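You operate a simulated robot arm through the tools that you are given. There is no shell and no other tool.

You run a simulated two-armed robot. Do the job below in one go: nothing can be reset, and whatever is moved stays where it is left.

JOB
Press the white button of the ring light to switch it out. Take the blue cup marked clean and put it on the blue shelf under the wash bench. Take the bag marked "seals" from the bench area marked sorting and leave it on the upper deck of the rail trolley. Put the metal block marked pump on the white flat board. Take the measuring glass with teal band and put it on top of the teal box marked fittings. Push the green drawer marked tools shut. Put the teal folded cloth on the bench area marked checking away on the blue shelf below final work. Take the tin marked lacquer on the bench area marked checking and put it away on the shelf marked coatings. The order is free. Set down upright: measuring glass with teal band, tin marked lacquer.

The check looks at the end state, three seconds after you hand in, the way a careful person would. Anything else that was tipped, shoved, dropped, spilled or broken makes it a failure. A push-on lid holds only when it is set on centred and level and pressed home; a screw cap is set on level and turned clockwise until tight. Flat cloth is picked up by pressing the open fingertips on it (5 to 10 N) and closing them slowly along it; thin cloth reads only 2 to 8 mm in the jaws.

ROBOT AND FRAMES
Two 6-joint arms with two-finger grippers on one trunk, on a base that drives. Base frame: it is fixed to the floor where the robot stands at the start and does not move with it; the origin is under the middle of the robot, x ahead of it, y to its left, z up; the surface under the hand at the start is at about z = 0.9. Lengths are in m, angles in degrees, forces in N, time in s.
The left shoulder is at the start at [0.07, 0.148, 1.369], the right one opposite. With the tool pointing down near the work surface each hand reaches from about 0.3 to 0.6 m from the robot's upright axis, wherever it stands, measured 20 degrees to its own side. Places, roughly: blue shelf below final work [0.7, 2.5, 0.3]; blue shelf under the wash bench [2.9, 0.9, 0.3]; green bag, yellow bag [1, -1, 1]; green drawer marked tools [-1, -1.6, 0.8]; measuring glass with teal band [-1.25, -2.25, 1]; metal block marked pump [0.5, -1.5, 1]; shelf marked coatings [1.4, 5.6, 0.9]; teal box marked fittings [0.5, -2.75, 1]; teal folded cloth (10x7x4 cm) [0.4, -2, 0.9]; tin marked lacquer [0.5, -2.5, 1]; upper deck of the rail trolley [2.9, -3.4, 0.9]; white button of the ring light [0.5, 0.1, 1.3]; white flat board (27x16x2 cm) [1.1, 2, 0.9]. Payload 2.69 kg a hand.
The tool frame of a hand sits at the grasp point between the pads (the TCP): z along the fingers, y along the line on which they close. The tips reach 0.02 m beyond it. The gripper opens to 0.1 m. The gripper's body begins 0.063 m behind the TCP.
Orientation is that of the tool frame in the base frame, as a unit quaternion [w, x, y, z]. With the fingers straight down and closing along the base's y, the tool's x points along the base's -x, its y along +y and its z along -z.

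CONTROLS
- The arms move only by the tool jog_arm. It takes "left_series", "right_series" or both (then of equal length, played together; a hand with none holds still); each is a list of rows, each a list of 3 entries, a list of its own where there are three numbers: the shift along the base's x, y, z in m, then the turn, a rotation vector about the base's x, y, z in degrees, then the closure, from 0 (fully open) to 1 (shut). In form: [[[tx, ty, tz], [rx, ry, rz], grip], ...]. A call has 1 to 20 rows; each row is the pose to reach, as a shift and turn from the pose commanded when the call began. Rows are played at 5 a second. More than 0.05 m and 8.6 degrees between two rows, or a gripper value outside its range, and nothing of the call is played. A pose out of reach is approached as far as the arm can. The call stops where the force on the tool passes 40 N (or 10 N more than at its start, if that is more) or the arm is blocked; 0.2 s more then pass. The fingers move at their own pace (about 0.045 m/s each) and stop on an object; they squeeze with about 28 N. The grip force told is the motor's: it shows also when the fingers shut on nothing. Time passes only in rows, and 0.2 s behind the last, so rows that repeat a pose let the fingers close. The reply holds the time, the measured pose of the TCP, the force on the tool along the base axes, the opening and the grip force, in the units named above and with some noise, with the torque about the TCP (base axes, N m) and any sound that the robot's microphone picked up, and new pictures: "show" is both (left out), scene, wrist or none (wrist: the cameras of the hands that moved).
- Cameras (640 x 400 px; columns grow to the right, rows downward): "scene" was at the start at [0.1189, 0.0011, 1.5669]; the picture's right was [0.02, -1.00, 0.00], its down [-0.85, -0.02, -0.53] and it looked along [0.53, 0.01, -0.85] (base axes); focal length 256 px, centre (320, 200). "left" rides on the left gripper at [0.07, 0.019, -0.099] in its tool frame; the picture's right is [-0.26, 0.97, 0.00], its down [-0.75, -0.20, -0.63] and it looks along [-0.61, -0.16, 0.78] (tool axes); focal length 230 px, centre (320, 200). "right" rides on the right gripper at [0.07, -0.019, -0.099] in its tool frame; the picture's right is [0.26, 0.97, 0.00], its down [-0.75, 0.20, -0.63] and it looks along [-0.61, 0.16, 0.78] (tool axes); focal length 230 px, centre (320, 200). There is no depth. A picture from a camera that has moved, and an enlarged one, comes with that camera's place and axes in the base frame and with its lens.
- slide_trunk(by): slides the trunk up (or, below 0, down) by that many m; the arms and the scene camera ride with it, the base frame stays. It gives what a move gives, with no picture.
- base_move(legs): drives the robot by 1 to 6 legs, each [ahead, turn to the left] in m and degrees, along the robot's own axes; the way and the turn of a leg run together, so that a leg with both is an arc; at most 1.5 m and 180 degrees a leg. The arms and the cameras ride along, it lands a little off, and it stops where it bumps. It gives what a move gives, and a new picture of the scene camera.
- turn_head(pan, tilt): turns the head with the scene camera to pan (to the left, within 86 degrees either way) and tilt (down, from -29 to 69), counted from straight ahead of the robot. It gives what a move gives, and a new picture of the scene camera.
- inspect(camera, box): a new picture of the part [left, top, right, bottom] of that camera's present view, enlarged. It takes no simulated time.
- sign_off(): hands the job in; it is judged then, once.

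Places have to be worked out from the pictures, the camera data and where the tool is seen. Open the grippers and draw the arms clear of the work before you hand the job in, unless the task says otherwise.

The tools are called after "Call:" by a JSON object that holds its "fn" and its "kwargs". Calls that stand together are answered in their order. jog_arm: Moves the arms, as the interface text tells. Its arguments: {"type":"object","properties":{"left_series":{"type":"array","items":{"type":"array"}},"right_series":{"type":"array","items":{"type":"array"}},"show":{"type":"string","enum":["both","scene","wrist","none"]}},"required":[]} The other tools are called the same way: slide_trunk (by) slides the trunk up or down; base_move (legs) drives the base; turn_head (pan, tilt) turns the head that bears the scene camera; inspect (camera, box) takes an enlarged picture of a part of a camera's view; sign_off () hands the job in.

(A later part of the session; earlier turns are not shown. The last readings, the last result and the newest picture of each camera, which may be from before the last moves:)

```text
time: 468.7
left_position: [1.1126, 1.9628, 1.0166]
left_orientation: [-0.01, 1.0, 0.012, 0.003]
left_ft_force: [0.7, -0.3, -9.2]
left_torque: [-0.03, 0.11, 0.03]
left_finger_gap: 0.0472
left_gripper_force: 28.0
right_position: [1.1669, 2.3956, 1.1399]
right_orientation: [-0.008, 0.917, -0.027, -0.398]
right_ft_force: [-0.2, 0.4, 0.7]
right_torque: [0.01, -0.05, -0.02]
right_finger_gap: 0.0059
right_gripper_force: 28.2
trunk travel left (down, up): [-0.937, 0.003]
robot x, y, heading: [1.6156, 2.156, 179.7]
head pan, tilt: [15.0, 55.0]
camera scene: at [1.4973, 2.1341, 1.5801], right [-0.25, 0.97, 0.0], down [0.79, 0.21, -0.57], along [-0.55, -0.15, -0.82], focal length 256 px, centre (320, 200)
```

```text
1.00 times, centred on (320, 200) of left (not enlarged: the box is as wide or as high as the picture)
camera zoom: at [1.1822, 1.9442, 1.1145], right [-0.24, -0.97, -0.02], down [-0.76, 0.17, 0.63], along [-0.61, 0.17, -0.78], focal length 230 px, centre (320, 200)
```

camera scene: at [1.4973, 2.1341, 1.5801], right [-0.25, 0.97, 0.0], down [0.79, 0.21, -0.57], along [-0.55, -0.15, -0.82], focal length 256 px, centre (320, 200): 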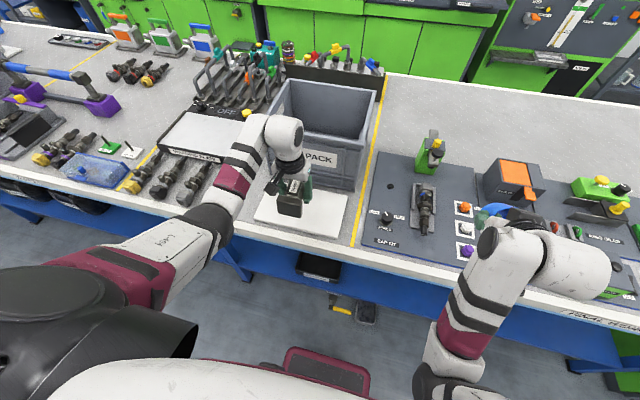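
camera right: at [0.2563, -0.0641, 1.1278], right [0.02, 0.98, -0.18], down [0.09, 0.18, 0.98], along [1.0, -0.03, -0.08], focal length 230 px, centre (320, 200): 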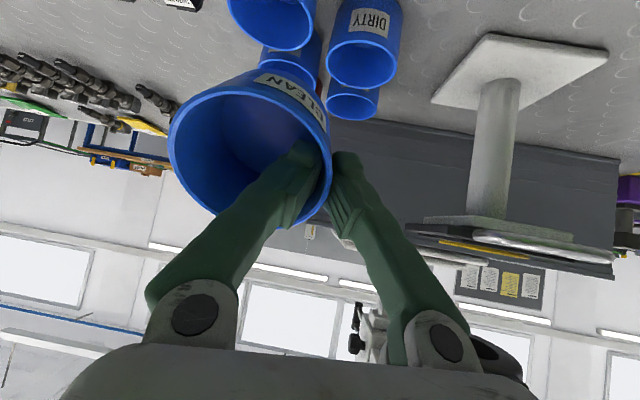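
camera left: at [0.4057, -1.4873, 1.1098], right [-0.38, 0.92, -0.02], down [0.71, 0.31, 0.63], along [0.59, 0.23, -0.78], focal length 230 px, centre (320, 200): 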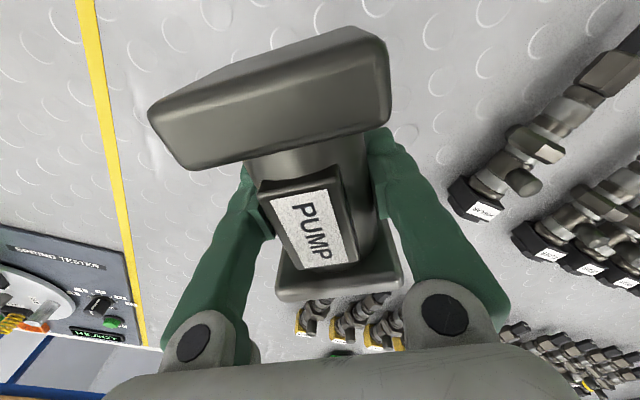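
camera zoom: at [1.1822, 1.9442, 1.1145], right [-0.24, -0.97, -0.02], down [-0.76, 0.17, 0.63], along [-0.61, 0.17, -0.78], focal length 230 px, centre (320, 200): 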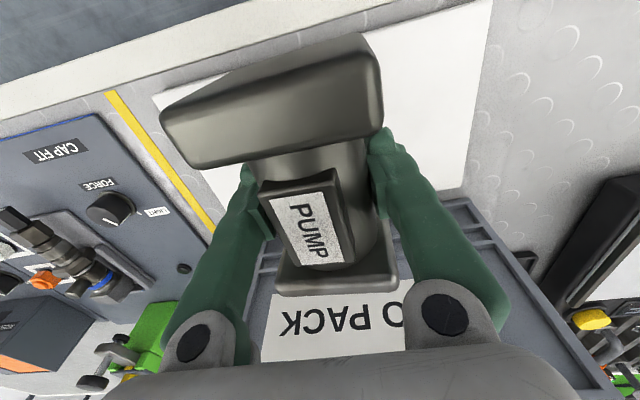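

The pump hangs over the board. I shift 1.5 cm toward the board's centre and lower to just above it.

Call:
{"fn": "jog_arm", "kwargs": {"left_series": [[[-0.015, 0.002, 0], [0, 0, 0], 1], [[-0.015, 0.002, -0.025], [0, 0, 0], 1], [[-0.015, 0.002, -0.045], [0, 0, 0], 1], [[-0.015, 0.002, -0.057], [0, 0, 0], 1], [[-0.015, 0.002, -0.057], [0, 0, 0], 1]], "show": "wrist"}}

Call:
{"fn": "inspect", "kwargs": {"camera": "scene", "box": [220, 120, 400, 260]}}

```text
time: 469.9
left_position: [1.1103, 1.9742, 0.9753]
left_orientation: [-0.016, 1.0, 0.024, 0.002]
left_ft_force: [0.3, 0.5, -9.3]
left_torque: [-0.01, 0.09, -0.03]
left_finger_gap: 0.0473
left_gripper_force: 27.9
left hand out of reach, approached as far as the arm can: row 1, 2, 3, 4, 5
right_position: [1.1659, 2.3954, 1.1394]
right_orientation: [-0.01, 0.917, -0.028, -0.397]
right_ft_force: [-0.2, 0.2, -0.5]
right_torque: [-0.03, 0.03, 0.0]
right_finger_gap: 0.006
right_gripper_force: 28.7
trunk travel left (down, up): [-0.937, 0.003]
robot x, y, heading: [1.6211, 2.1549, 179.8]
head pan, tilt: [15.0, 55.0]
camera left: at [1.1815, 1.9553, 1.0732], right [-0.21, -0.98, -0.03], down [-0.76, 0.14, 0.63], along [-0.61, 0.16, -0.77], focal length 230 px, centre (320, 200)
```

left: 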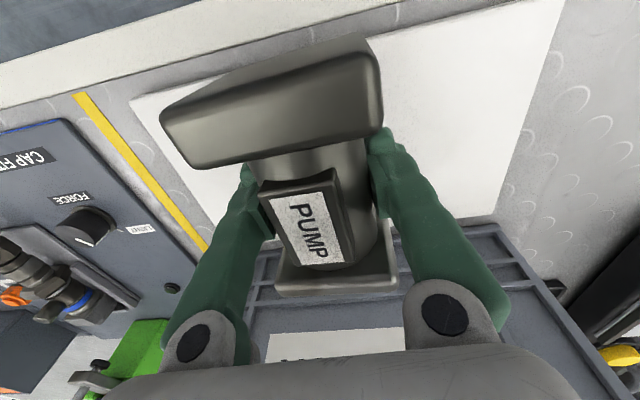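

```text
2.86 times, centred on (310, 190) of scene
camera zoom: at [1.4974, 2.1344, 1.5801], right [-0.25, 0.97, 0.0], down [0.79, 0.21, -0.57], along [-0.55, -0.15, -0.82], focal length 732 px, centre (349, 229)
```

zoom: 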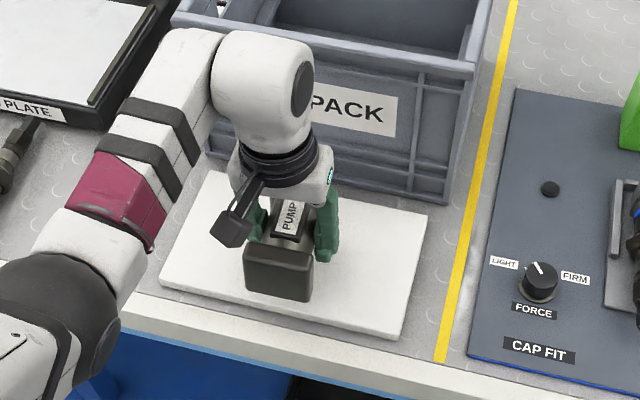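

Reach is limited with this yaw; at pickup a +37° yaw reached easily, so I yaw +30° while moving to the board's centre.

Call:
{"fn": "jog_arm", "kwargs": {"left_series": [[[0, 0, 0.005], [0, 0, 8], 1], [[-0.005, -0.003, 0.005], [0, 0, 16], 1], [[-0.01, -0.006, 0.005], [0, 0, 24], 1], [[-0.018, -0.009, 0.005], [0, 0, 30], 1], [[-0.018, -0.009, 0], [0, 0, 30], 1]], "show": "wrist"}}

Call:
{"fn": "inspect", "kwargs": {"camera": "scene", "box": [220, 120, 400, 260]}}

```text
time: 471.1
left_position: [1.0924, 1.9658, 0.9758]
left_orientation: [-0.01, 0.963, 0.27, 0.001]
left_ft_force: [0.8, -0.5, -9.2]
left_torque: [-0.03, 0.07, -0.02]
left_finger_gap: 0.0475
left_gripper_force: 27.6
right_position: [1.1651, 2.3945, 1.1407]
right_orientation: [-0.009, 0.917, -0.028, -0.397]
right_ft_force: [0.8, 0.0, -0.7]
right_torque: [-0.02, 0.01, 0.0]
right_finger_gap: 0.006
right_gripper_force: 28.3
trunk travel left (down, up): [-0.937, 0.003]
robot x, y, heading: [1.6212, 2.1547, 179.7]
head pan, tilt: [15.0, 55.0]
camera left: at [1.163, 1.9843, 1.0746], right [0.28, -0.96, -0.02], down [-0.74, -0.23, 0.63], along [-0.61, -0.16, -0.78], focal length 230 px, centre (320, 200)
```

left: 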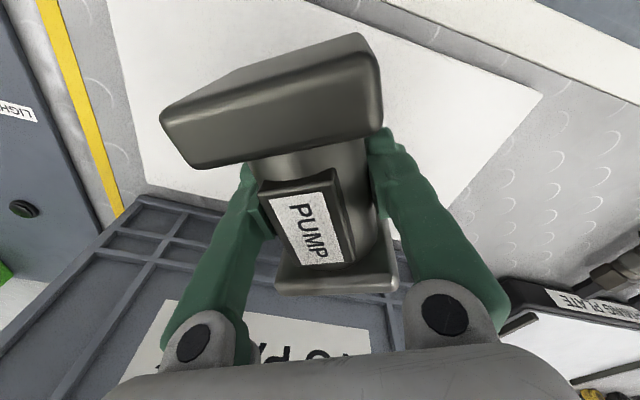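

```text
2.86 times, centred on (310, 190) of scene
camera zoom: at [1.4973, 2.1341, 1.58], right [-0.25, 0.97, 0.0], down [0.79, 0.21, -0.57], along [-0.55, -0.15, -0.82], focal length 732 px, centre (349, 229)
```

zoom: 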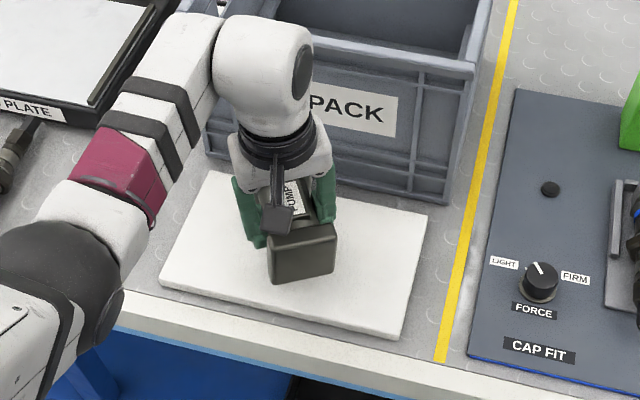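

The pump is well inside the board. I lower it in small steps to contact.

Call:
{"fn": "jog_arm", "kwargs": {"left_series": [[[0, 0, -0.007], [0, 0, 0], 1], [[0, 0, -0.014], [0, 0, 0], 1], [[0, 0, -0.02], [0, 0, 0], 1], [[0, 0, -0.02], [0, 0, 0], 1]], "show": "none"}}

Call:
{"fn": "jog_arm", "kwargs": {"left_series": [[[0, 0, -0.004], [0, 0, 0], 1], [[0, 0, -0.007], [0, 0, 0], 1]], "show": "none"}}

```text
time: 472.1
left_position: [1.0926, 1.9657, 0.9552]
left_orientation: [-0.013, 0.963, 0.269, 0.002]
left_ft_force: [0.3, 0.1, -10.2]
left_torque: [-0.03, 0.06, 0.01]
left_finger_gap: 0.0476
left_gripper_force: 28.1
right_position: [1.1658, 2.3949, 1.1403]
right_orientation: [-0.008, 0.917, -0.027, -0.397]
right_ft_force: [0.3, 0.0, -0.3]
right_torque: [-0.04, -0.02, 0.01]
right_finger_gap: 0.0062
right_gripper_force: 28.3
trunk travel left (down, up): [-0.937, 0.003]
robot x, y, heading: [1.6217, 2.1514, 179.4]
head pan, tilt: [15.0, 55.0]
```

```text
time: 472.7
left_position: [1.093, 1.964, 0.948]
left_orientation: [-0.014, 0.963, 0.27, 0.001]
left_ft_force: [0.4, 0.2, -8.8]
left_torque: [-0.04, 0.07, 0.03]
left_finger_gap: 0.0473
left_gripper_force: 28.0
right_position: [1.1665, 2.395, 1.1409]
right_orientation: [-0.01, 0.917, -0.029, -0.397]
right_ft_force: [-0.6, 0.9, -0.8]
right_torque: [0.0, 0.01, 0.01]
right_finger_gap: 0.0059
right_gripper_force: 28.4
trunk travel left (down, up): [-0.937, 0.003]
robot x, y, heading: [1.6169, 2.1527, 179.6]
head pan, tilt: [15.0, 55.0]
```

No contact yet at 0.948; I continue 4 mm at a time.

Call:
{"fn": "jog_arm", "kwargs": {"left_series": [[[0, 0, -0.004], [0, 0, 0], 1], [[0, 0, -0.004], [0, 0, 0], 1]], "show": "none"}}

Call:
{"fn": "jog_arm", "kwargs": {"left_series": [[[0, 0, -0.004], [0, 0, 0], 1], [[0, 0, -0.004], [0, 0, 0], 1]], "show": "wrist"}}

```text
time: 473.3
left_position: [1.0934, 1.9653, 0.9472]
left_orientation: [-0.015, 0.963, 0.27, 0.0]
left_ft_force: [-1.7, -2.1, 7.8]
left_torque: [0.86, -0.5, 0.0]
left_finger_gap: 0.0476
left_gripper_force: 28.0
right_position: [1.1681, 2.3946, 1.1406]
right_orientation: [-0.009, 0.917, -0.029, -0.398]
right_ft_force: [0.2, -0.8, -0.5]
right_torque: [-0.04, -0.03, 0.02]
right_finger_gap: 0.0059
right_gripper_force: 27.7
trunk travel left (down, up): [-0.937, 0.003]
robot x, y, heading: [1.6222, 2.1535, 179.9]
head pan, tilt: [15.0, 55.0]
```

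```text
time: 473.9
left_position: [1.0941, 1.9624, 0.9431]
left_orientation: [-0.015, 0.963, 0.27, -0.001]
left_ft_force: [-3.4, -7.6, 18.6]
left_torque: [-0.03, -0.26, 0.09]
left_finger_gap: 0.047
left_gripper_force: 27.7
right_position: [1.1689, 2.3945, 1.1416]
right_orientation: [-0.007, 0.917, -0.025, -0.398]
right_ft_force: [-0.5, 0.8, -0.3]
right_torque: [-0.01, 0.02, 0.0]
right_finger_gap: 0.0058
right_gripper_force: 27.5
trunk travel left (down, up): [-0.937, 0.003]
robot x, y, heading: [1.6195, 2.1526, 179.7]
head pan, tilt: [15.0, 55.0]
camera left: at [1.1657, 1.9808, 1.0415], right [0.28, -0.96, -0.03], down [-0.74, -0.24, 0.63], along [-0.61, -0.16, -0.77], focal length 230 px, centre (320, 200)
```

left: 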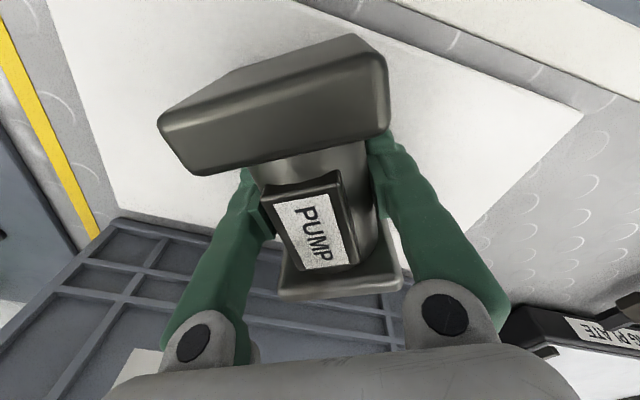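

The pump is down (about 27 N of support). I ease 3 mm and open the fingers.

Call:
{"fn": "jog_arm", "kwargs": {"left_series": [[[0, 0, 0.003], [0, 0, 0], 1], [[0, 0, 0.003], [0, 0, 0], 0.4], [[0, 0, 0.003], [0, 0, 0], 0.15], [[0, 0, 0.003], [0, 0, 0], 0.08], [[0, 0, 0.003], [0, 0, 0], 0.08]], "show": "wrist"}}

```text
time: 475.1
left_position: [1.0954, 1.9651, 0.9428]
left_orientation: [-0.013, 0.963, 0.27, 0.001]
left_ft_force: [0.7, -0.4, 0.1]
left_torque: [-0.01, 0.03, -0.01]
left_finger_gap: 0.0918
left_gripper_force: 0.1
right_position: [1.1675, 2.3947, 1.1397]
right_orientation: [-0.008, 0.917, -0.028, -0.397]
right_ft_force: [0.7, 0.3, 0.2]
right_torque: [-0.05, 0.02, 0.01]
right_finger_gap: 0.0056
right_gripper_force: 27.7
trunk travel left (down, up): [-0.937, 0.003]
robot x, y, heading: [1.6198, 2.1523, 179.6]
head pan, tilt: [15.0, 55.0]
camera left: at [1.1654, 1.9827, 1.0429], right [0.28, -0.96, -0.03], down [-0.74, -0.24, 0.63], along [-0.61, -0.16, -0.78], focal length 230 px, centre (320, 200)
```

left: 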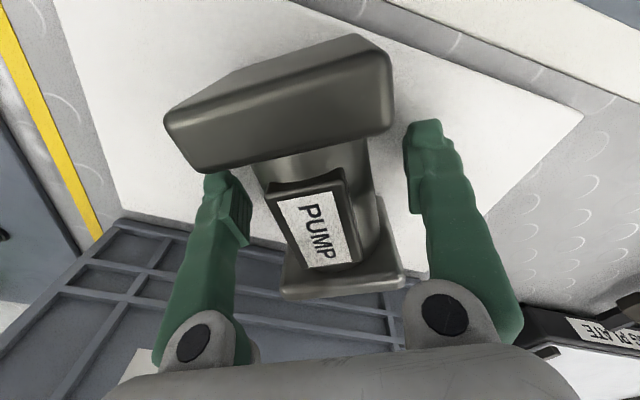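

The pump sits on the board. I lift the hand straight up and check.

Call:
{"fn": "jog_arm", "kwargs": {"left_series": [[[0, 0, 0.025], [0, 0, 0], 0.08], [[0, 0, 0.05], [0, 0, 0], 0.08], [[0, 0, 0.075], [0, 0, 0], 0.08]], "show": "wrist"}}

Call:
{"fn": "jog_arm", "kwargs": {"left_series": [[[0.005, 0, 0.005], [0, 0, -8], 0.3], [[0.01, 0, 0.005], [0, 0, -16], 0.6], [[0.02, 0, 0.005], [0, 0, -24], 0.9], [[0.03, 0, 0.005], [0, 0, -30], 1]], "show": "none"}}

Call:
{"fn": "jog_arm", "kwargs": {"left_series": [[[0, 0, 0.015], [0, 8, 0], 1], [[0, 0, 0.03], [0, 16, 0], 1], [[0, 0, 0.045], [0, 24, 0], 1], [[0, 0, 0.06], [0, 32, 0], 1], [[0, 0, 0.075], [0, 40, 0], 1], [[0, 0, 0.09], [0, 45, 0], 1]], "show": "scene"}}

```text
time: 475.9
left_position: [1.0958, 1.9654, 1.0206]
left_orientation: [-0.01, 0.963, 0.269, 0.0]
left_ft_force: [0.0, -0.6, 0.3]
left_torque: [0.01, -0.02, -0.03]
left_finger_gap: 0.092
left_gripper_force: 0.1
right_position: [1.1678, 2.395, 1.1406]
right_orientation: [-0.009, 0.917, -0.028, -0.397]
right_ft_force: [-0.5, -0.4, -0.5]
right_torque: [-0.02, -0.02, 0.02]
right_finger_gap: 0.0059
right_gripper_force: 27.4
trunk travel left (down, up): [-0.937, 0.003]
robot x, y, heading: [1.617, 2.1565, 179.7]
head pan, tilt: [15.0, 55.0]
camera left: at [1.1664, 1.9833, 1.118], right [0.28, -0.96, -0.02], down [-0.74, -0.23, 0.63], along [-0.61, -0.16, -0.78], focal length 230 px, centre (320, 200)
```

left: 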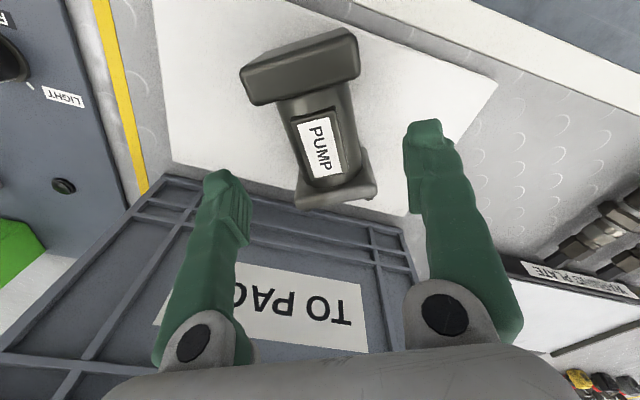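

```text
time: 476.9
left_position: [1.1259, 1.9652, 1.0251]
left_orientation: [-0.011, 1.0, 0.01, 0.002]
left_ft_force: [-0.3, -0.7, -0.3]
left_torque: [-0.02, 0.01, 0.01]
left_finger_gap: 0.0079
left_gripper_force: 0.5
right_position: [1.1677, 2.3947, 1.1419]
right_orientation: [-0.009, 0.917, -0.028, -0.398]
right_ft_force: [0.0, -0.1, 0.5]
right_torque: [0.0, -0.02, 0.0]
right_finger_gap: 0.0059
right_gripper_force: 28.2
trunk travel left (down, up): [-0.937, 0.003]
robot x, y, heading: [1.6174, 2.1533, 179.7]
head pan, tilt: [15.0, 55.0]
```

```text
time: 478.3
left_position: [1.1246, 1.9586, 1.1188]
left_orientation: [-0.016, 0.925, 0.006, -0.381]
left_ft_force: [-1.5, 0.3, 0.4]
left_torque: [-0.01, -0.03, -0.01]
left_finger_gap: 0.0001
left_gripper_force: 27.8
left hand out of reach, approached as far as the arm can: row 5, 6
right_position: [1.1684, 2.3954, 1.1405]
right_orientation: [-0.01, 0.917, -0.029, -0.398]
right_ft_force: [-0.2, -0.2, -0.3]
right_torque: [-0.03, -0.03, 0.01]
right_finger_gap: 0.0063
right_gripper_force: 28.3
trunk travel left (down, up): [-0.937, 0.003]
robot x, y, heading: [1.6212, 2.1543, 179.9]
head pan, tilt: [15.0, 55.0]
camera scene: at [1.5001, 2.1342, 1.5803], right [-0.25, 0.97, 0.0], down [0.79, 0.21, -0.57], along [-0.55, -0.15, -0.82], focal length 256 px, centre (320, 200)
```

scene: 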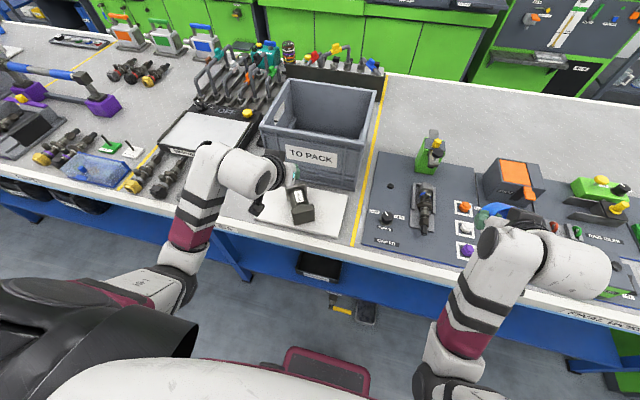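

The pump rests on the white board. Now I back away and head down the aisle to the wash bench with the cup.

Call:
{"fn": "base_move", "kwargs": {"legs": [[-0.3, 0], [0, 90], [0.9, 0], [0, 90]]}}

Call:
{"fn": "turn_head", "kwargs": {"pan": 0, "tilt": 35}}

Call:
{"fn": "turn_head", "kwargs": {"pan": -40, "tilt": 30}}

```text
time: 492.2
left_position: [2.398, 1.4447, 1.1181]
left_orientation: [0.381, -0.003, 0.925, -0.016]
left_ft_force: [-0.3, 0.7, -0.7]
left_torque: [0.02, 0.01, -0.04]
left_finger_gap: 0.0002
left_gripper_force: 27.7
right_position: [2.3534, 1.0072, 1.1406]
right_orientation: [0.398, 0.031, 0.917, -0.01]
right_ft_force: [-0.7, -0.2, 0.1]
right_torque: [0.03, 0.02, 0.02]
right_finger_gap: 0.0059
right_gripper_force: 28.3
trunk travel left (down, up): [-0.937, 0.003]
robot x, y, heading: [1.9021, 1.2518, -0.7]
head pan, tilt: [15.0, 55.0]
camera scene: at [2.0207, 1.27, 1.5803], right [0.25, -0.97, 0.0], down [-0.79, -0.2, -0.57], along [0.56, 0.14, -0.82], focal length 256 px, centre (320, 200)
```

scene: 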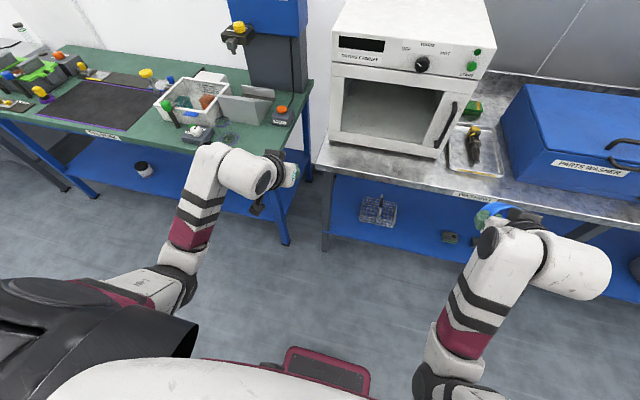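

```text
time: 493.0
left_position: [2.3979, 1.4445, 1.119]
left_orientation: [0.38, -0.003, 0.925, -0.017]
left_ft_force: [0.4, -0.4, -0.3]
left_torque: [-0.01, 0.03, 0.0]
left_finger_gap: 0.0
left_gripper_force: 27.8
right_position: [2.353, 1.0085, 1.1403]
right_orientation: [0.398, 0.03, 0.917, -0.01]
right_ft_force: [-0.1, 0.4, 0.4]
right_torque: [0.01, 0.05, -0.01]
right_finger_gap: 0.0063
right_gripper_force: 27.9
trunk travel left (down, up): [-0.937, 0.003]
robot x, y, heading: [1.9033, 1.2537, -0.7]
head pan, tilt: [0.0, 35.0]
camera scene: at [2.0388, 1.2518, 1.6084], right [-0.01, -1.0, 0.0], down [-0.57, 0.01, -0.82], along [0.82, -0.01, -0.57], focal length 256 px, centre (320, 200)
```

scene: 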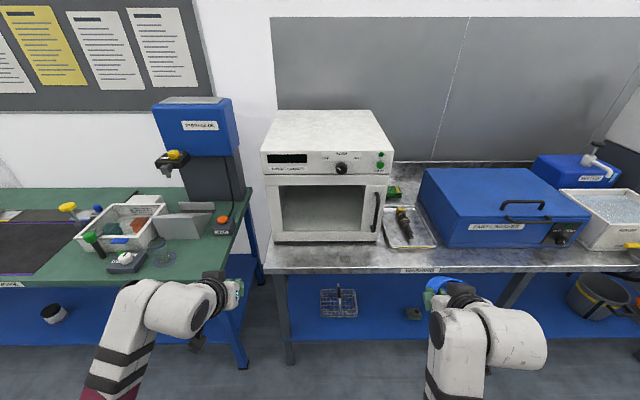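

```text
time: 494.1
left_position: [2.3978, 1.4451, 1.1186]
left_orientation: [0.381, -0.003, 0.925, -0.017]
left_ft_force: [-0.7, 1.0, -0.1]
left_torque: [0.0, -0.01, 0.02]
left_finger_gap: 0.0001
left_gripper_force: 27.9
right_position: [2.3529, 1.0081, 1.1403]
right_orientation: [0.398, 0.031, 0.917, -0.01]
right_ft_force: [0.6, -0.7, 0.4]
right_torque: [0.05, -0.01, 0.01]
right_finger_gap: 0.006
right_gripper_force: 27.8
trunk travel left (down, up): [-0.937, 0.003]
robot x, y, heading: [1.9015, 1.2512, -0.6]
head pan, tilt: [-40.0, 30.0]
camera scene: at [2.0196, 1.1937, 1.6163], right [-0.65, -0.76, 0.0], down [-0.38, 0.33, -0.87], along [0.66, -0.56, -0.5], focal length 256 px, centre (320, 200)
```

scene: 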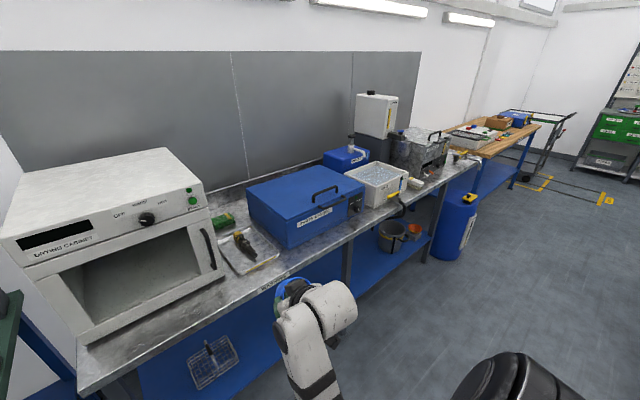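

The wash bench (label WASHING) has its front at x ≈ 2.64 and blue shelf lip at x ≈ 2.67; a free spot on the shelf lies near y ≈ 0.93 between the wire basket and a small block. I point the cup hand down and fold the left hand back, in the free aisle.

Call:
{"fn": "jog_arm", "kwargs": {"right_series": [[[0.01, 0, -0.01], [0, 6, 0], 1], [[0.02, 0, -0.02], [0, 12, 0], 1], [[0.03, 0, -0.035], [0, 18, 0], 1], [[0.04, 0, -0.05], [0, 24, 0], 1], [[0.05, 0, -0.065], [0, 30, 0], 1], [[0.06, 0, -0.08], [0, 36, 0], 1], [[0.07, 0, -0.095], [0, 42, 0], 1], [[0.077, 0, -0.11], [0, 47, 0], 1]], "left_series": [[[-0.02, 0.003, -0.018], [0, 6, 0], 1], [[-0.04, 0.006, -0.036], [0, 12, 0], 1], [[-0.06, 0.009, -0.054], [0, 18, 0], 1], [[-0.08, 0.012, -0.072], [0, 24, 0], 1], [[-0.1, 0.015, -0.09], [0, 30, 0], 1], [[-0.12, 0.02, -0.108], [0, 36, 0], 1], [[-0.14, 0.025, -0.126], [0, 42, 0], 1], [[-0.165, 0.03, -0.148], [0, 45, 0], 1]], "show": "wrist"}}

```text
time: 495.9
left_position: [2.2332, 1.4744, 0.9688]
left_orientation: [-0.003, -0.009, 1.0, -0.015]
left_ft_force: [0.0, -0.6, 0.7]
left_torque: [0.02, -0.02, 0.01]
left_finger_gap: 0.0
left_gripper_force: 28.3
right_position: [2.43, 1.0094, 1.0292]
right_orientation: [-0.002, 0.023, 1.0, -0.021]
right_ft_force: [0.2, 0.7, 0.3]
right_torque: [-0.01, 0.02, 0.01]
right_finger_gap: 0.0058
right_gripper_force: 27.8
trunk travel left (down, up): [-0.937, 0.003]
robot x, y, heading: [1.9, 1.2547, -0.9]
head pan, tilt: [-40.0, 30.0]
camera right: at [2.3593, 0.9978, 1.1294], right [-0.21, 0.98, -0.04], down [0.76, 0.19, 0.62], along [0.61, 0.1, -0.78], focal length 230 px, centre (320, 200)
camera left: at [2.1651, 1.4943, 1.068], right [0.24, 0.97, -0.03], down [0.76, -0.17, 0.63], along [0.61, -0.17, -0.78], focal length 230 px, centre (320, 200)
```

right: 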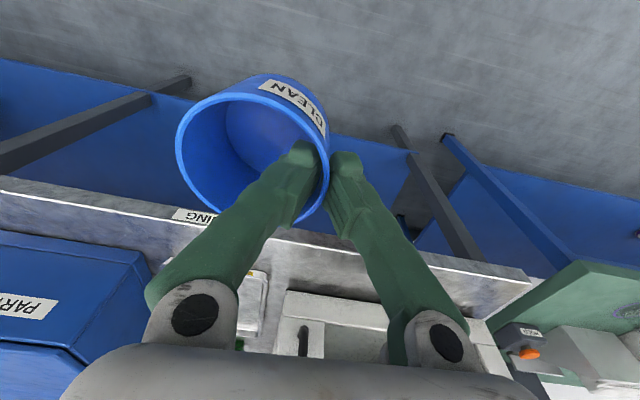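
left: 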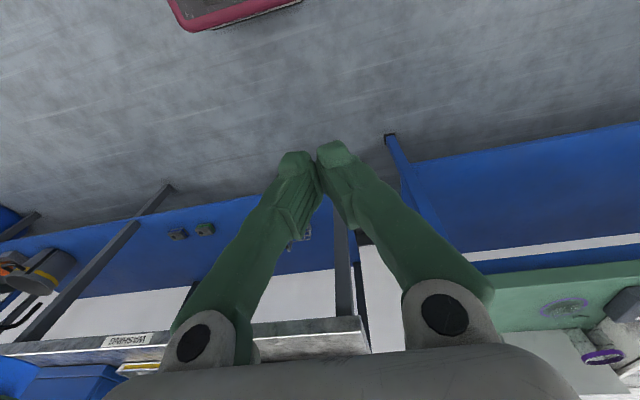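

The cup is held upright. I lower the trunk 0.6 m here in the aisle.

Call:
{"fn": "slide_trunk", "kwargs": {"by": -0.4}}

Call:
{"fn": "slide_trunk", "kwargs": {"by": -0.2}}

Call:
{"fn": "turn_head", "kwargs": {"pan": -15, "tilt": 20}}

```text
time: 499.7
left_position: [2.2343, 1.4738, 0.5694]
left_orientation: [-0.002, -0.01, 1.0, -0.015]
left_ft_force: [-1.0, 0.0, -0.5]
left_torque: [-0.01, 0.0, 0.03]
left_finger_gap: 0.0
left_gripper_force: 27.7
right_position: [2.4289, 1.0088, 0.6293]
right_orientation: [0.0, 0.024, 0.999, -0.021]
right_ft_force: [0.0, -0.4, 0.3]
right_torque: [-0.03, 0.02, 0.02]
right_finger_gap: 0.0059
right_gripper_force: 28.1
trunk travel left (down, up): [-0.537, 0.403]
robot x, y, heading: [1.9018, 1.2535, -0.8]
head pan, tilt: [-40.0, 30.0]
```

```text
time: 501.9
left_position: [2.234, 1.4731, 0.3688]
left_orientation: [-0.002, -0.009, 1.0, -0.015]
left_ft_force: [-0.1, -0.4, -0.1]
left_torque: [0.0, 0.0, 0.01]
left_finger_gap: 0.0003
left_gripper_force: 27.9
right_position: [2.429, 1.01, 0.4294]
right_orientation: [-0.001, 0.023, 1.0, -0.021]
right_ft_force: [0.1, 0.4, -1.4]
right_torque: [0.01, 0.02, 0.02]
right_finger_gap: 0.0061
right_gripper_force: 28.0
trunk travel left (down, up): [-0.337, 0.603]
robot x, y, heading: [1.9022, 1.2528, -0.7]
head pan, tilt: [-40.0, 30.0]
```

```text
time: 502.8
left_position: [2.2344, 1.4725, 0.3693]
left_orientation: [-0.002, -0.009, 1.0, -0.014]
left_ft_force: [0.5, 1.5, -0.1]
left_torque: [0.0, 0.03, 0.02]
left_finger_gap: 0.0001
left_gripper_force: 28.0
right_position: [2.4297, 1.0096, 0.4304]
right_orientation: [0.0, 0.024, 1.0, -0.021]
right_ft_force: [-0.2, -0.1, -0.9]
right_torque: [0.0, 0.0, 0.0]
right_finger_gap: 0.0059
right_gripper_force: 28.3
trunk travel left (down, up): [-0.337, 0.603]
robot x, y, heading: [1.8977, 1.2562, -0.7]
head pan, tilt: [-15.0, 20.0]
camera scene: at [2.0405, 1.2274, 1.0323], right [-0.27, -0.96, 0.0], down [-0.33, 0.09, -0.94], along [0.9, -0.25, -0.34], focal length 256 px, centre (320, 200)
```

scene: 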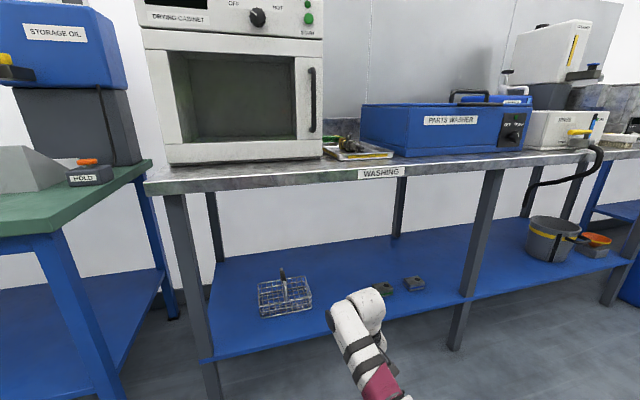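

The shelf has a free gap at y ≈ 0.78–1.03 between the basket and the small blocks. I approach with a slight right shift so that the cup ends near [2.75, 0.92].

Call:
{"fn": "base_move", "kwargs": {"legs": [[0, -15], [0.32, 0], [0, 15.7]]}}

Call:
{"fn": "inspect", "kwargs": {"camera": "right", "box": [0, 0, 640, 400]}}

Call:
{"fn": "turn_head", "kwargs": {"pan": -35, "tilt": 35}}

```text
time: 506.8
left_position: [2.54, 1.397, 0.3699]
left_orientation: [-0.003, -0.02, 1.0, -0.015]
left_ft_force: [-0.2, -0.2, 1.1]
left_torque: [-0.01, 0.0, -0.03]
left_finger_gap: 0.0
left_gripper_force: 28.2
right_position: [2.7472, 0.9358, 0.4304]
right_orientation: [-0.001, 0.013, 1.0, -0.019]
right_ft_force: [0.9, 0.0, -0.1]
right_torque: [0.03, -0.04, 0.05]
right_finger_gap: 0.0057
right_gripper_force: 28.0
trunk travel left (down, up): [-0.337, 0.603]
robot x, y, heading: [2.2141, 1.1698, 0.7]
head pan, tilt: [-15.0, 20.0]
camera scene: at [2.3533, 1.146, 1.0324], right [-0.25, -0.97, 0.0], down [-0.33, 0.08, -0.94], along [0.91, -0.23, -0.34], focal length 256 px, centre (320, 200)
```

scene: 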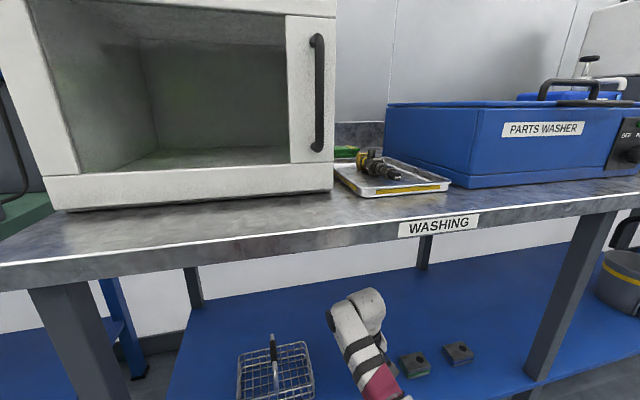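

```text
1.00 times, centred on (320, 200) of right (not enlarged: the box is as wide or as high as the picture)
camera zoom: at [2.6772, 0.9234, 0.5296], right [-0.23, 0.97, -0.04], down [0.76, 0.21, 0.62], along [0.61, 0.11, -0.78], focal length 230 px, centre (320, 200)
```

zoom: 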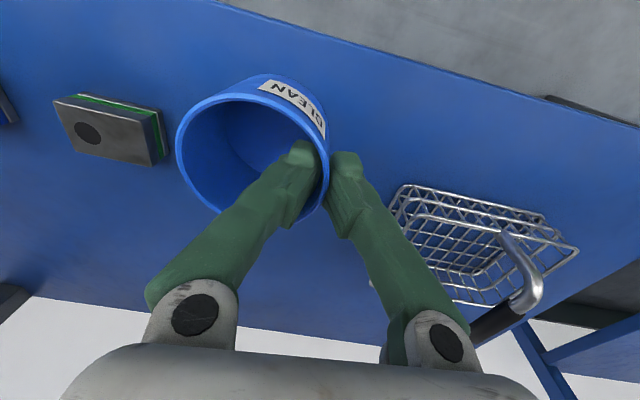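

```text
time: 507.6
left_position: [2.5411, 1.3966, 0.3698]
left_orientation: [-0.002, -0.021, 1.0, -0.013]
left_ft_force: [0.6, 0.0, -1.4]
left_torque: [-0.02, -0.01, 0.0]
left_finger_gap: 0.0
left_gripper_force: 27.9
right_position: [2.748, 0.9355, 0.4298]
right_orientation: [0.0, 0.012, 1.0, -0.021]
right_ft_force: [-0.3, -0.7, -0.3]
right_torque: [0.04, -0.02, -0.02]
right_finger_gap: 0.0062
right_gripper_force: 28.3
trunk travel left (down, up): [-0.337, 0.603]
robot x, y, heading: [2.2131, 1.1687, 0.6]
head pan, tilt: [-35.0, 35.0]
camera scene: at [2.3359, 1.1189, 1.0085], right [-0.56, -0.83, 0.0], down [-0.47, 0.32, -0.82], along [0.68, -0.46, -0.57], focal length 256 px, centre (320, 200)
```

scene: 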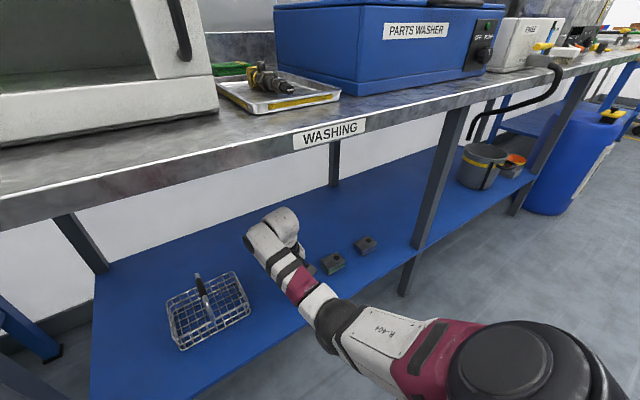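

The cup is over the free spot, about 3 cm inside the shelf edge. I push it 2 cm further in, then lower with the trunk step by step.

Call:
{"fn": "jog_arm", "kwargs": {"right_series": [[[0.01, 0, 0], [0, 0, 0], 1], [[0.022, 0, 0], [0, 0, 0], 1], [[0.022, 0, 0], [0, 0, 0], 1]], "show": "none"}}

Call:
{"fn": "slide_trunk", "kwargs": {"by": -0.04}}

Call:
{"fn": "slide_trunk", "kwargs": {"by": -0.015}}

Call:
{"fn": "inspect", "kwargs": {"camera": "right", "box": [0, 0, 640, 400]}}

```text
time: 508.4
left_position: [2.5411, 1.3962, 0.3684]
left_orientation: [-0.002, -0.021, 1.0, -0.013]
left_ft_force: [-0.3, 0.4, 0.2]
left_torque: [0.0, 0.01, -0.01]
left_finger_gap: 0.0002
left_gripper_force: 28.3
right_position: [2.7711, 0.9358, 0.4296]
right_orientation: [0.0, 0.012, 1.0, -0.02]
right_ft_force: [-0.3, 0.2, -0.5]
right_torque: [0.0, 0.05, -0.02]
right_finger_gap: 0.006
right_gripper_force: 27.7
trunk travel left (down, up): [-0.337, 0.603]
robot x, y, heading: [2.216, 1.1677, 0.7]
head pan, tilt: [-35.0, 35.0]
```

```text
time: 509.2
left_position: [2.5412, 1.3962, 0.3293]
left_orientation: [-0.003, -0.021, 1.0, -0.014]
left_ft_force: [-0.7, -0.2, -0.8]
left_torque: [0.02, 0.01, 0.0]
left_finger_gap: 0.0
left_gripper_force: 27.7
right_position: [2.7704, 0.9359, 0.3905]
right_orientation: [0.001, 0.012, 1.0, -0.021]
right_ft_force: [0.3, -0.6, -0.1]
right_torque: [0.02, -0.01, -0.02]
right_finger_gap: 0.006
right_gripper_force: 28.0
trunk travel left (down, up): [-0.297, 0.643]
robot x, y, heading: [2.2089, 1.1703, 1.1]
head pan, tilt: [-35.0, 35.0]
```

```text
time: 509.9
left_position: [2.5408, 1.3947, 0.3142]
left_orientation: [-0.003, -0.02, 1.0, -0.014]
left_ft_force: [0.4, 0.3, -0.4]
left_torque: [-0.03, 0.0, 0.01]
left_finger_gap: 0.0001
left_gripper_force: 28.5
right_position: [2.7707, 0.936, 0.3745]
right_orientation: [0.0, 0.012, 1.0, -0.021]
right_ft_force: [0.9, -0.6, -0.2]
right_torque: [0.05, -0.01, 0.02]
right_finger_gap: 0.0061
right_gripper_force: 28.4
trunk travel left (down, up): [-0.282, 0.658]
robot x, y, heading: [2.2181, 1.1674, 1.1]
head pan, tilt: [-35.0, 35.0]
```

```text
1.00 times, centred on (320, 200) of right (not enlarged: the box is as wide or as high as the picture)
camera zoom: at [2.7004, 0.9228, 0.4751], right [-0.23, 0.97, -0.04], down [0.76, 0.21, 0.62], along [0.61, 0.11, -0.78], focal length 230 px, centre (320, 200)
```

zoom: 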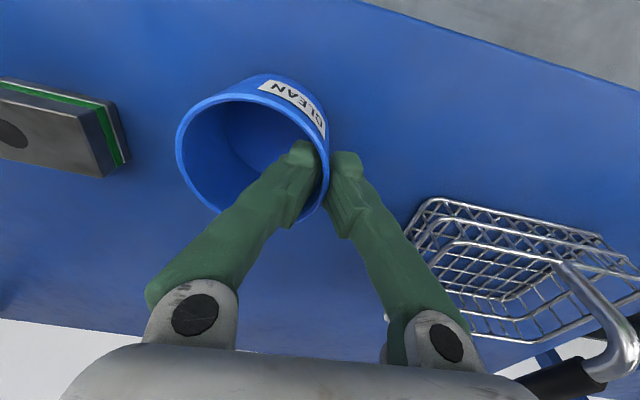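

No contact yet; the wire basket's handle stays about 10 cm clear. I keep lowering in small steps.

Call:
{"fn": "slide_trunk", "kwargs": {"by": -0.01}}

Call:
{"fn": "slide_trunk", "kwargs": {"by": -0.006}}

Call:
{"fn": "slide_trunk", "kwargs": {"by": -0.005}}

```text
time: 510.4
left_position: [2.5414, 1.3971, 0.3041]
left_orientation: [-0.002, -0.021, 1.0, -0.014]
left_ft_force: [0.3, 0.2, -0.6]
left_torque: [-0.01, 0.02, 0.01]
left_finger_gap: 0.0001
left_gripper_force: 28.1
right_position: [2.7703, 0.9355, 0.3639]
right_orientation: [0.0, 0.013, 1.0, -0.021]
right_ft_force: [-1.1, 0.3, -0.2]
right_torque: [0.01, 0.0, -0.02]
right_finger_gap: 0.0061
right_gripper_force: 28.1
trunk travel left (down, up): [-0.272, 0.668]
robot x, y, heading: [2.2105, 1.1679, 0.8]
head pan, tilt: [-35.0, 35.0]
```

```text
time: 511.0
left_position: [2.5406, 1.397, 0.2995]
left_orientation: [-0.002, -0.021, 1.0, -0.014]
left_ft_force: [0.9, 0.1, -0.1]
left_torque: [0.03, 0.01, 0.02]
left_finger_gap: 0.0
left_gripper_force: 28.0
right_position: [2.7696, 0.9364, 0.3583]
right_orientation: [0.0, 0.013, 1.0, -0.022]
right_ft_force: [0.1, -0.2, -0.8]
right_torque: [0.01, -0.03, -0.01]
right_finger_gap: 0.0059
right_gripper_force: 27.7
trunk travel left (down, up): [-0.266, 0.674]
robot x, y, heading: [2.2111, 1.1674, 0.5]
head pan, tilt: [-35.0, 35.0]
```

```text
time: 511.5
left_position: [2.5409, 1.3953, 0.2939]
left_orientation: [-0.002, -0.021, 1.0, -0.015]
left_ft_force: [-0.6, -0.1, -0.2]
left_torque: [0.02, -0.01, 0.01]
left_finger_gap: 0.0002
left_gripper_force: 27.9
right_position: [2.7702, 0.9362, 0.3547]
right_orientation: [0.001, 0.012, 1.0, -0.02]
right_ft_force: [-0.3, 0.1, 3.1]
right_torque: [-0.03, -0.01, 0.01]
right_finger_gap: 0.0061
right_gripper_force: 27.4
trunk travel left (down, up): [-0.261, 0.679]
robot x, y, heading: [2.2158, 1.1709, 0.7]
head pan, tilt: [-35.0, 35.0]
```

Contact at z ≈ 0.355 (3 N). One more small step to seat it, then I open the fingers slightly.

Call:
{"fn": "slide_trunk", "kwargs": {"by": -0.003}}

Call:
{"fn": "jog_arm", "kwargs": {"right_series": [[[0, 0, 0], [0, 0, 0], 0.8], [[0, 0, 0], [0, 0, 0], 0.65], [[0, 0, 0], [0, 0, 0], 0.55], [[0, 0, 0], [0, 0, 0], 0.55]], "show": "wrist"}}

```text
time: 512.0
left_position: [2.5399, 1.3971, 0.2906]
left_orientation: [-0.001, -0.02, 1.0, -0.015]
left_ft_force: [0.2, 0.3, 0.4]
left_torque: [-0.01, -0.01, 0.03]
left_finger_gap: 0.0001
left_gripper_force: 28.0
right_position: [2.7704, 0.9372, 0.354]
right_orientation: [0.003, 0.012, 1.0, -0.022]
right_ft_force: [-2.1, 2.7, 16.6]
right_torque: [0.0, 0.21, 0.0]
right_finger_gap: 0.0059
right_gripper_force: 28.1
trunk travel left (down, up): [-0.258, 0.682]
robot x, y, heading: [2.2144, 1.1665, 0.5]
head pan, tilt: [-35.0, 35.0]
```

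```text
time: 513.0
left_position: [2.5409, 1.396, 0.2908]
left_orientation: [-0.002, -0.021, 1.0, -0.015]
left_ft_force: [-0.2, 0.5, -0.8]
left_torque: [0.01, -0.01, -0.02]
left_finger_gap: 0.0
left_gripper_force: 27.9
right_position: [2.7699, 0.9353, 0.3507]
right_orientation: [-0.001, 0.012, 1.0, -0.021]
right_ft_force: [0.3, 0.4, 0.0]
right_torque: [0.04, -0.02, 0.01]
right_finger_gap: 0.0451
right_gripper_force: 0.0
trunk travel left (down, up): [-0.258, 0.682]
robot x, y, heading: [2.2139, 1.1678, 0.6]
head pan, tilt: [-35.0, 35.0]
camera right: at [2.7004, 0.9228, 0.4511], right [-0.23, 0.97, -0.04], down [0.76, 0.21, 0.62], along [0.61, 0.11, -0.78], focal length 230 px, centre (320, 200)
```

right: 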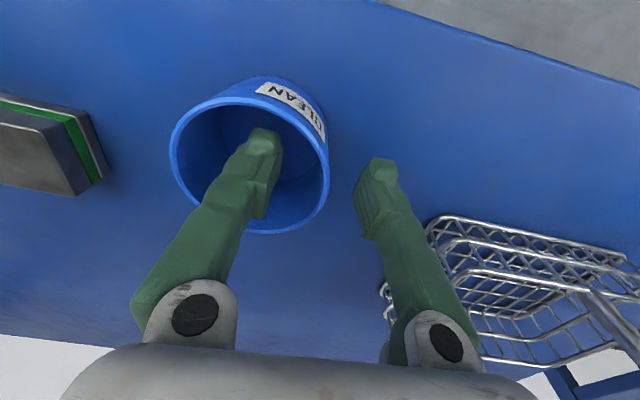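

The cup stands on the shelf, released. I raise the trunk to pull the finger out, then back away.

Call:
{"fn": "slide_trunk", "kwargs": {"by": 0.1}}

Call:
{"fn": "base_move", "kwargs": {"legs": [[-0.33, 0]]}}

Call:
{"fn": "turn_head", "kwargs": {"pan": -15, "tilt": 20}}

Call:
{"fn": "inspect", "kwargs": {"camera": "scene", "box": [200, 220, 480, 395]}}

```text
time: 514.4
left_position: [2.5407, 1.3972, 0.3906]
left_orientation: [-0.002, -0.021, 1.0, -0.015]
left_ft_force: [0.5, 0.6, -0.6]
left_torque: [0.0, 0.0, -0.01]
left_finger_gap: 0.0002
left_gripper_force: 28.6
right_position: [2.7708, 0.9362, 0.4513]
right_orientation: [-0.001, 0.012, 1.0, -0.02]
right_ft_force: [-0.7, 0.2, 0.1]
right_torque: [0.01, 0.03, -0.01]
right_finger_gap: 0.0446
right_gripper_force: 0.0
trunk travel left (down, up): [-0.358, 0.582]
robot x, y, heading: [2.2125, 1.1688, 0.6]
head pan, tilt: [-35.0, 35.0]
```

```text
time: 516.5
left_position: [2.2162, 1.3931, 0.3897]
left_orientation: [-0.002, -0.022, 1.0, -0.015]
left_ft_force: [0.7, 0.0, -0.1]
left_torque: [-0.01, -0.01, 0.0]
left_finger_gap: 0.0005
left_gripper_force: 27.7
right_position: [2.4466, 0.9336, 0.4515]
right_orientation: [0.0, 0.01, 1.0, -0.021]
right_ft_force: [-0.8, 1.0, 0.1]
right_torque: [0.02, -0.01, -0.02]
right_finger_gap: 0.0452
right_gripper_force: 0.1
trunk travel left (down, up): [-0.358, 0.582]
robot x, y, heading: [1.8924, 1.1629, 0.9]
head pan, tilt: [-35.0, 35.0]
camera scene: at [2.0117, 1.1145, 1.0296], right [-0.56, -0.83, 0.0], down [-0.47, 0.32, -0.82], along [0.68, -0.46, -0.57], focal length 256 px, centre (320, 200)
```

scene: 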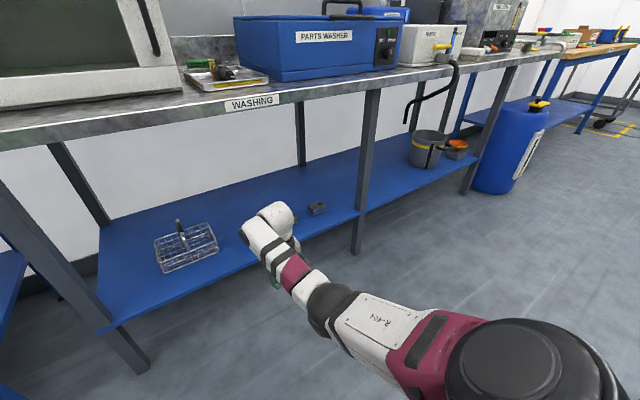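

```text
time: 517.4
left_position: [2.215, 1.3934, 0.391]
left_orientation: [-0.002, -0.023, 1.0, -0.015]
left_ft_force: [-1.1, 1.1, 0.8]
left_torque: [0.01, 0.02, 0.02]
left_finger_gap: 0.0
left_gripper_force: 28.0
right_position: [2.4466, 0.9329, 0.4507]
right_orientation: [0.0, 0.01, 1.0, -0.022]
right_ft_force: [0.3, 0.5, 0.2]
right_torque: [0.01, 0.03, -0.01]
right_finger_gap: 0.0447
right_gripper_force: 0.1
trunk travel left (down, up): [-0.358, 0.582]
robot x, y, heading: [1.8891, 1.166, 0.9]
head pan, tilt: [-15.0, 20.0]
camera scene: at [2.0295, 1.1411, 1.0533], right [-0.24, -0.97, 0.0], down [-0.33, 0.08, -0.94], along [0.91, -0.23, -0.34], focal length 256 px, centre (320, 200)
```

scene: 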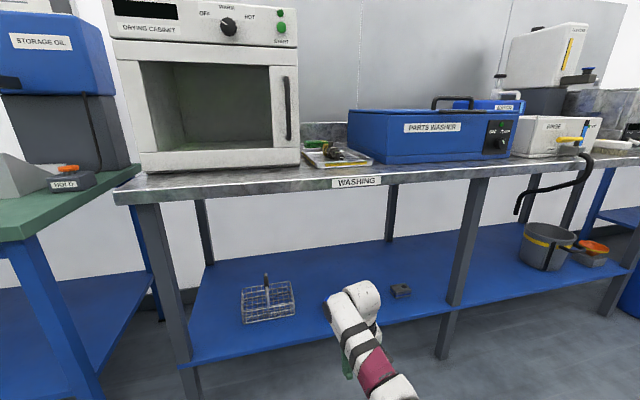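

```text
2.29 times, centred on (340, 308) of scene
camera zoom: at [2.0295, 1.1411, 1.0533], right [-0.24, -0.97, 0.0], down [-0.33, 0.08, -0.94], along [0.91, -0.23, -0.34], focal length 585 px, centre (274, -46)
```

zoom: 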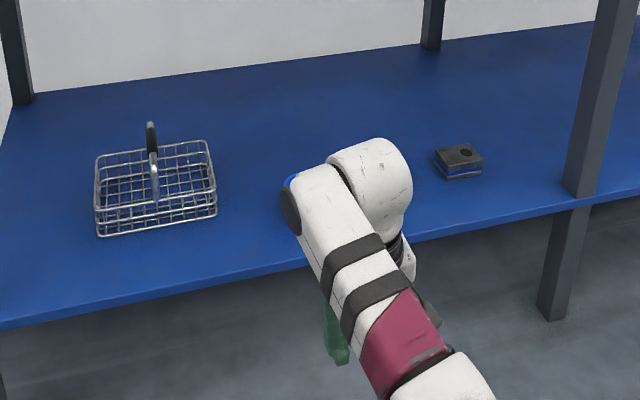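

Now I raise the trunk and confirm the cup from a higher view.

Call:
{"fn": "slide_trunk", "kwargs": {"by": 0.4}}

Call:
{"fn": "slide_trunk", "kwargs": {"by": 0.18}}

Call:
{"fn": "turn_head", "kwargs": {"pan": -10, "tilt": 45}}

```text
time: 521.2
left_position: [2.2162, 1.3929, 0.7909]
left_orientation: [-0.002, -0.024, 1.0, -0.015]
left_ft_force: [-0.2, -0.1, 0.0]
left_torque: [0.0, -0.01, 0.01]
left_finger_gap: 0.0
left_gripper_force: 27.8
right_position: [2.4483, 0.933, 0.8501]
right_orientation: [0.0, 0.011, 1.0, -0.021]
right_ft_force: [0.5, -0.1, -0.4]
right_torque: [0.0, 0.02, 0.0]
right_finger_gap: 0.0452
right_gripper_force: 0.0
trunk travel left (down, up): [-0.758, 0.182]
robot x, y, heading: [1.8898, 1.1644, 0.9]
head pan, tilt: [-15.0, 20.0]
```

```text
time: 523.2
left_position: [2.2161, 1.3929, 0.971]
left_orientation: [-0.002, -0.023, 1.0, -0.015]
left_ft_force: [0.0, 0.8, 0.4]
left_torque: [0.01, 0.03, -0.03]
left_finger_gap: 0.0001
left_gripper_force: 27.8
right_position: [2.4481, 0.933, 1.0309]
right_orientation: [0.001, 0.01, 1.0, -0.021]
right_ft_force: [0.3, -0.2, 0.4]
right_torque: [-0.06, 0.0, 0.03]
right_finger_gap: 0.045
right_gripper_force: 0.0
trunk travel left (down, up): [-0.938, 0.002]
robot x, y, heading: [1.8889, 1.1639, 1.0]
head pan, tilt: [-15.0, 20.0]
```

```text
time: 524.1
left_position: [2.2162, 1.3927, 0.9703]
left_orientation: [-0.002, -0.023, 1.0, -0.014]
left_ft_force: [0.9, 0.1, 0.3]
left_torque: [0.04, 0.02, -0.01]
left_finger_gap: 0.0
left_gripper_force: 27.5
right_position: [2.4486, 0.9333, 1.0313]
right_orientation: [0.0, 0.011, 1.0, -0.021]
right_ft_force: [1.1, -0.7, 0.2]
right_torque: [-0.01, -0.02, 0.03]
right_finger_gap: 0.045
right_gripper_force: 0.2
trunk travel left (down, up): [-0.938, 0.002]
robot x, y, heading: [1.8917, 1.163, 1.1]
head pan, tilt: [-10.0, 45.0]
camera scene: at [2.0196, 1.151, 1.5947], right [-0.16, -0.99, 0.0], down [-0.7, 0.11, -0.71], along [0.7, -0.11, -0.71], focal length 256 px, centre (320, 200)
```

scene: 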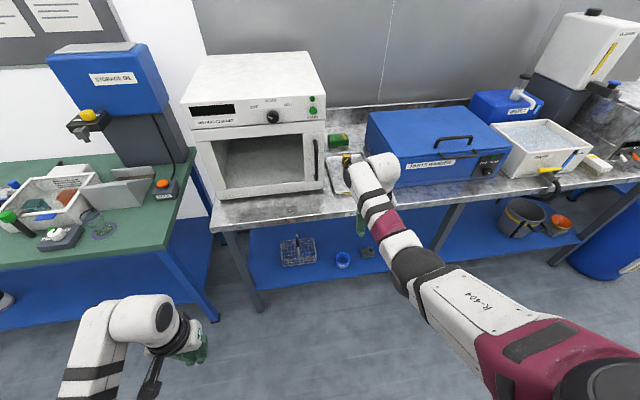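

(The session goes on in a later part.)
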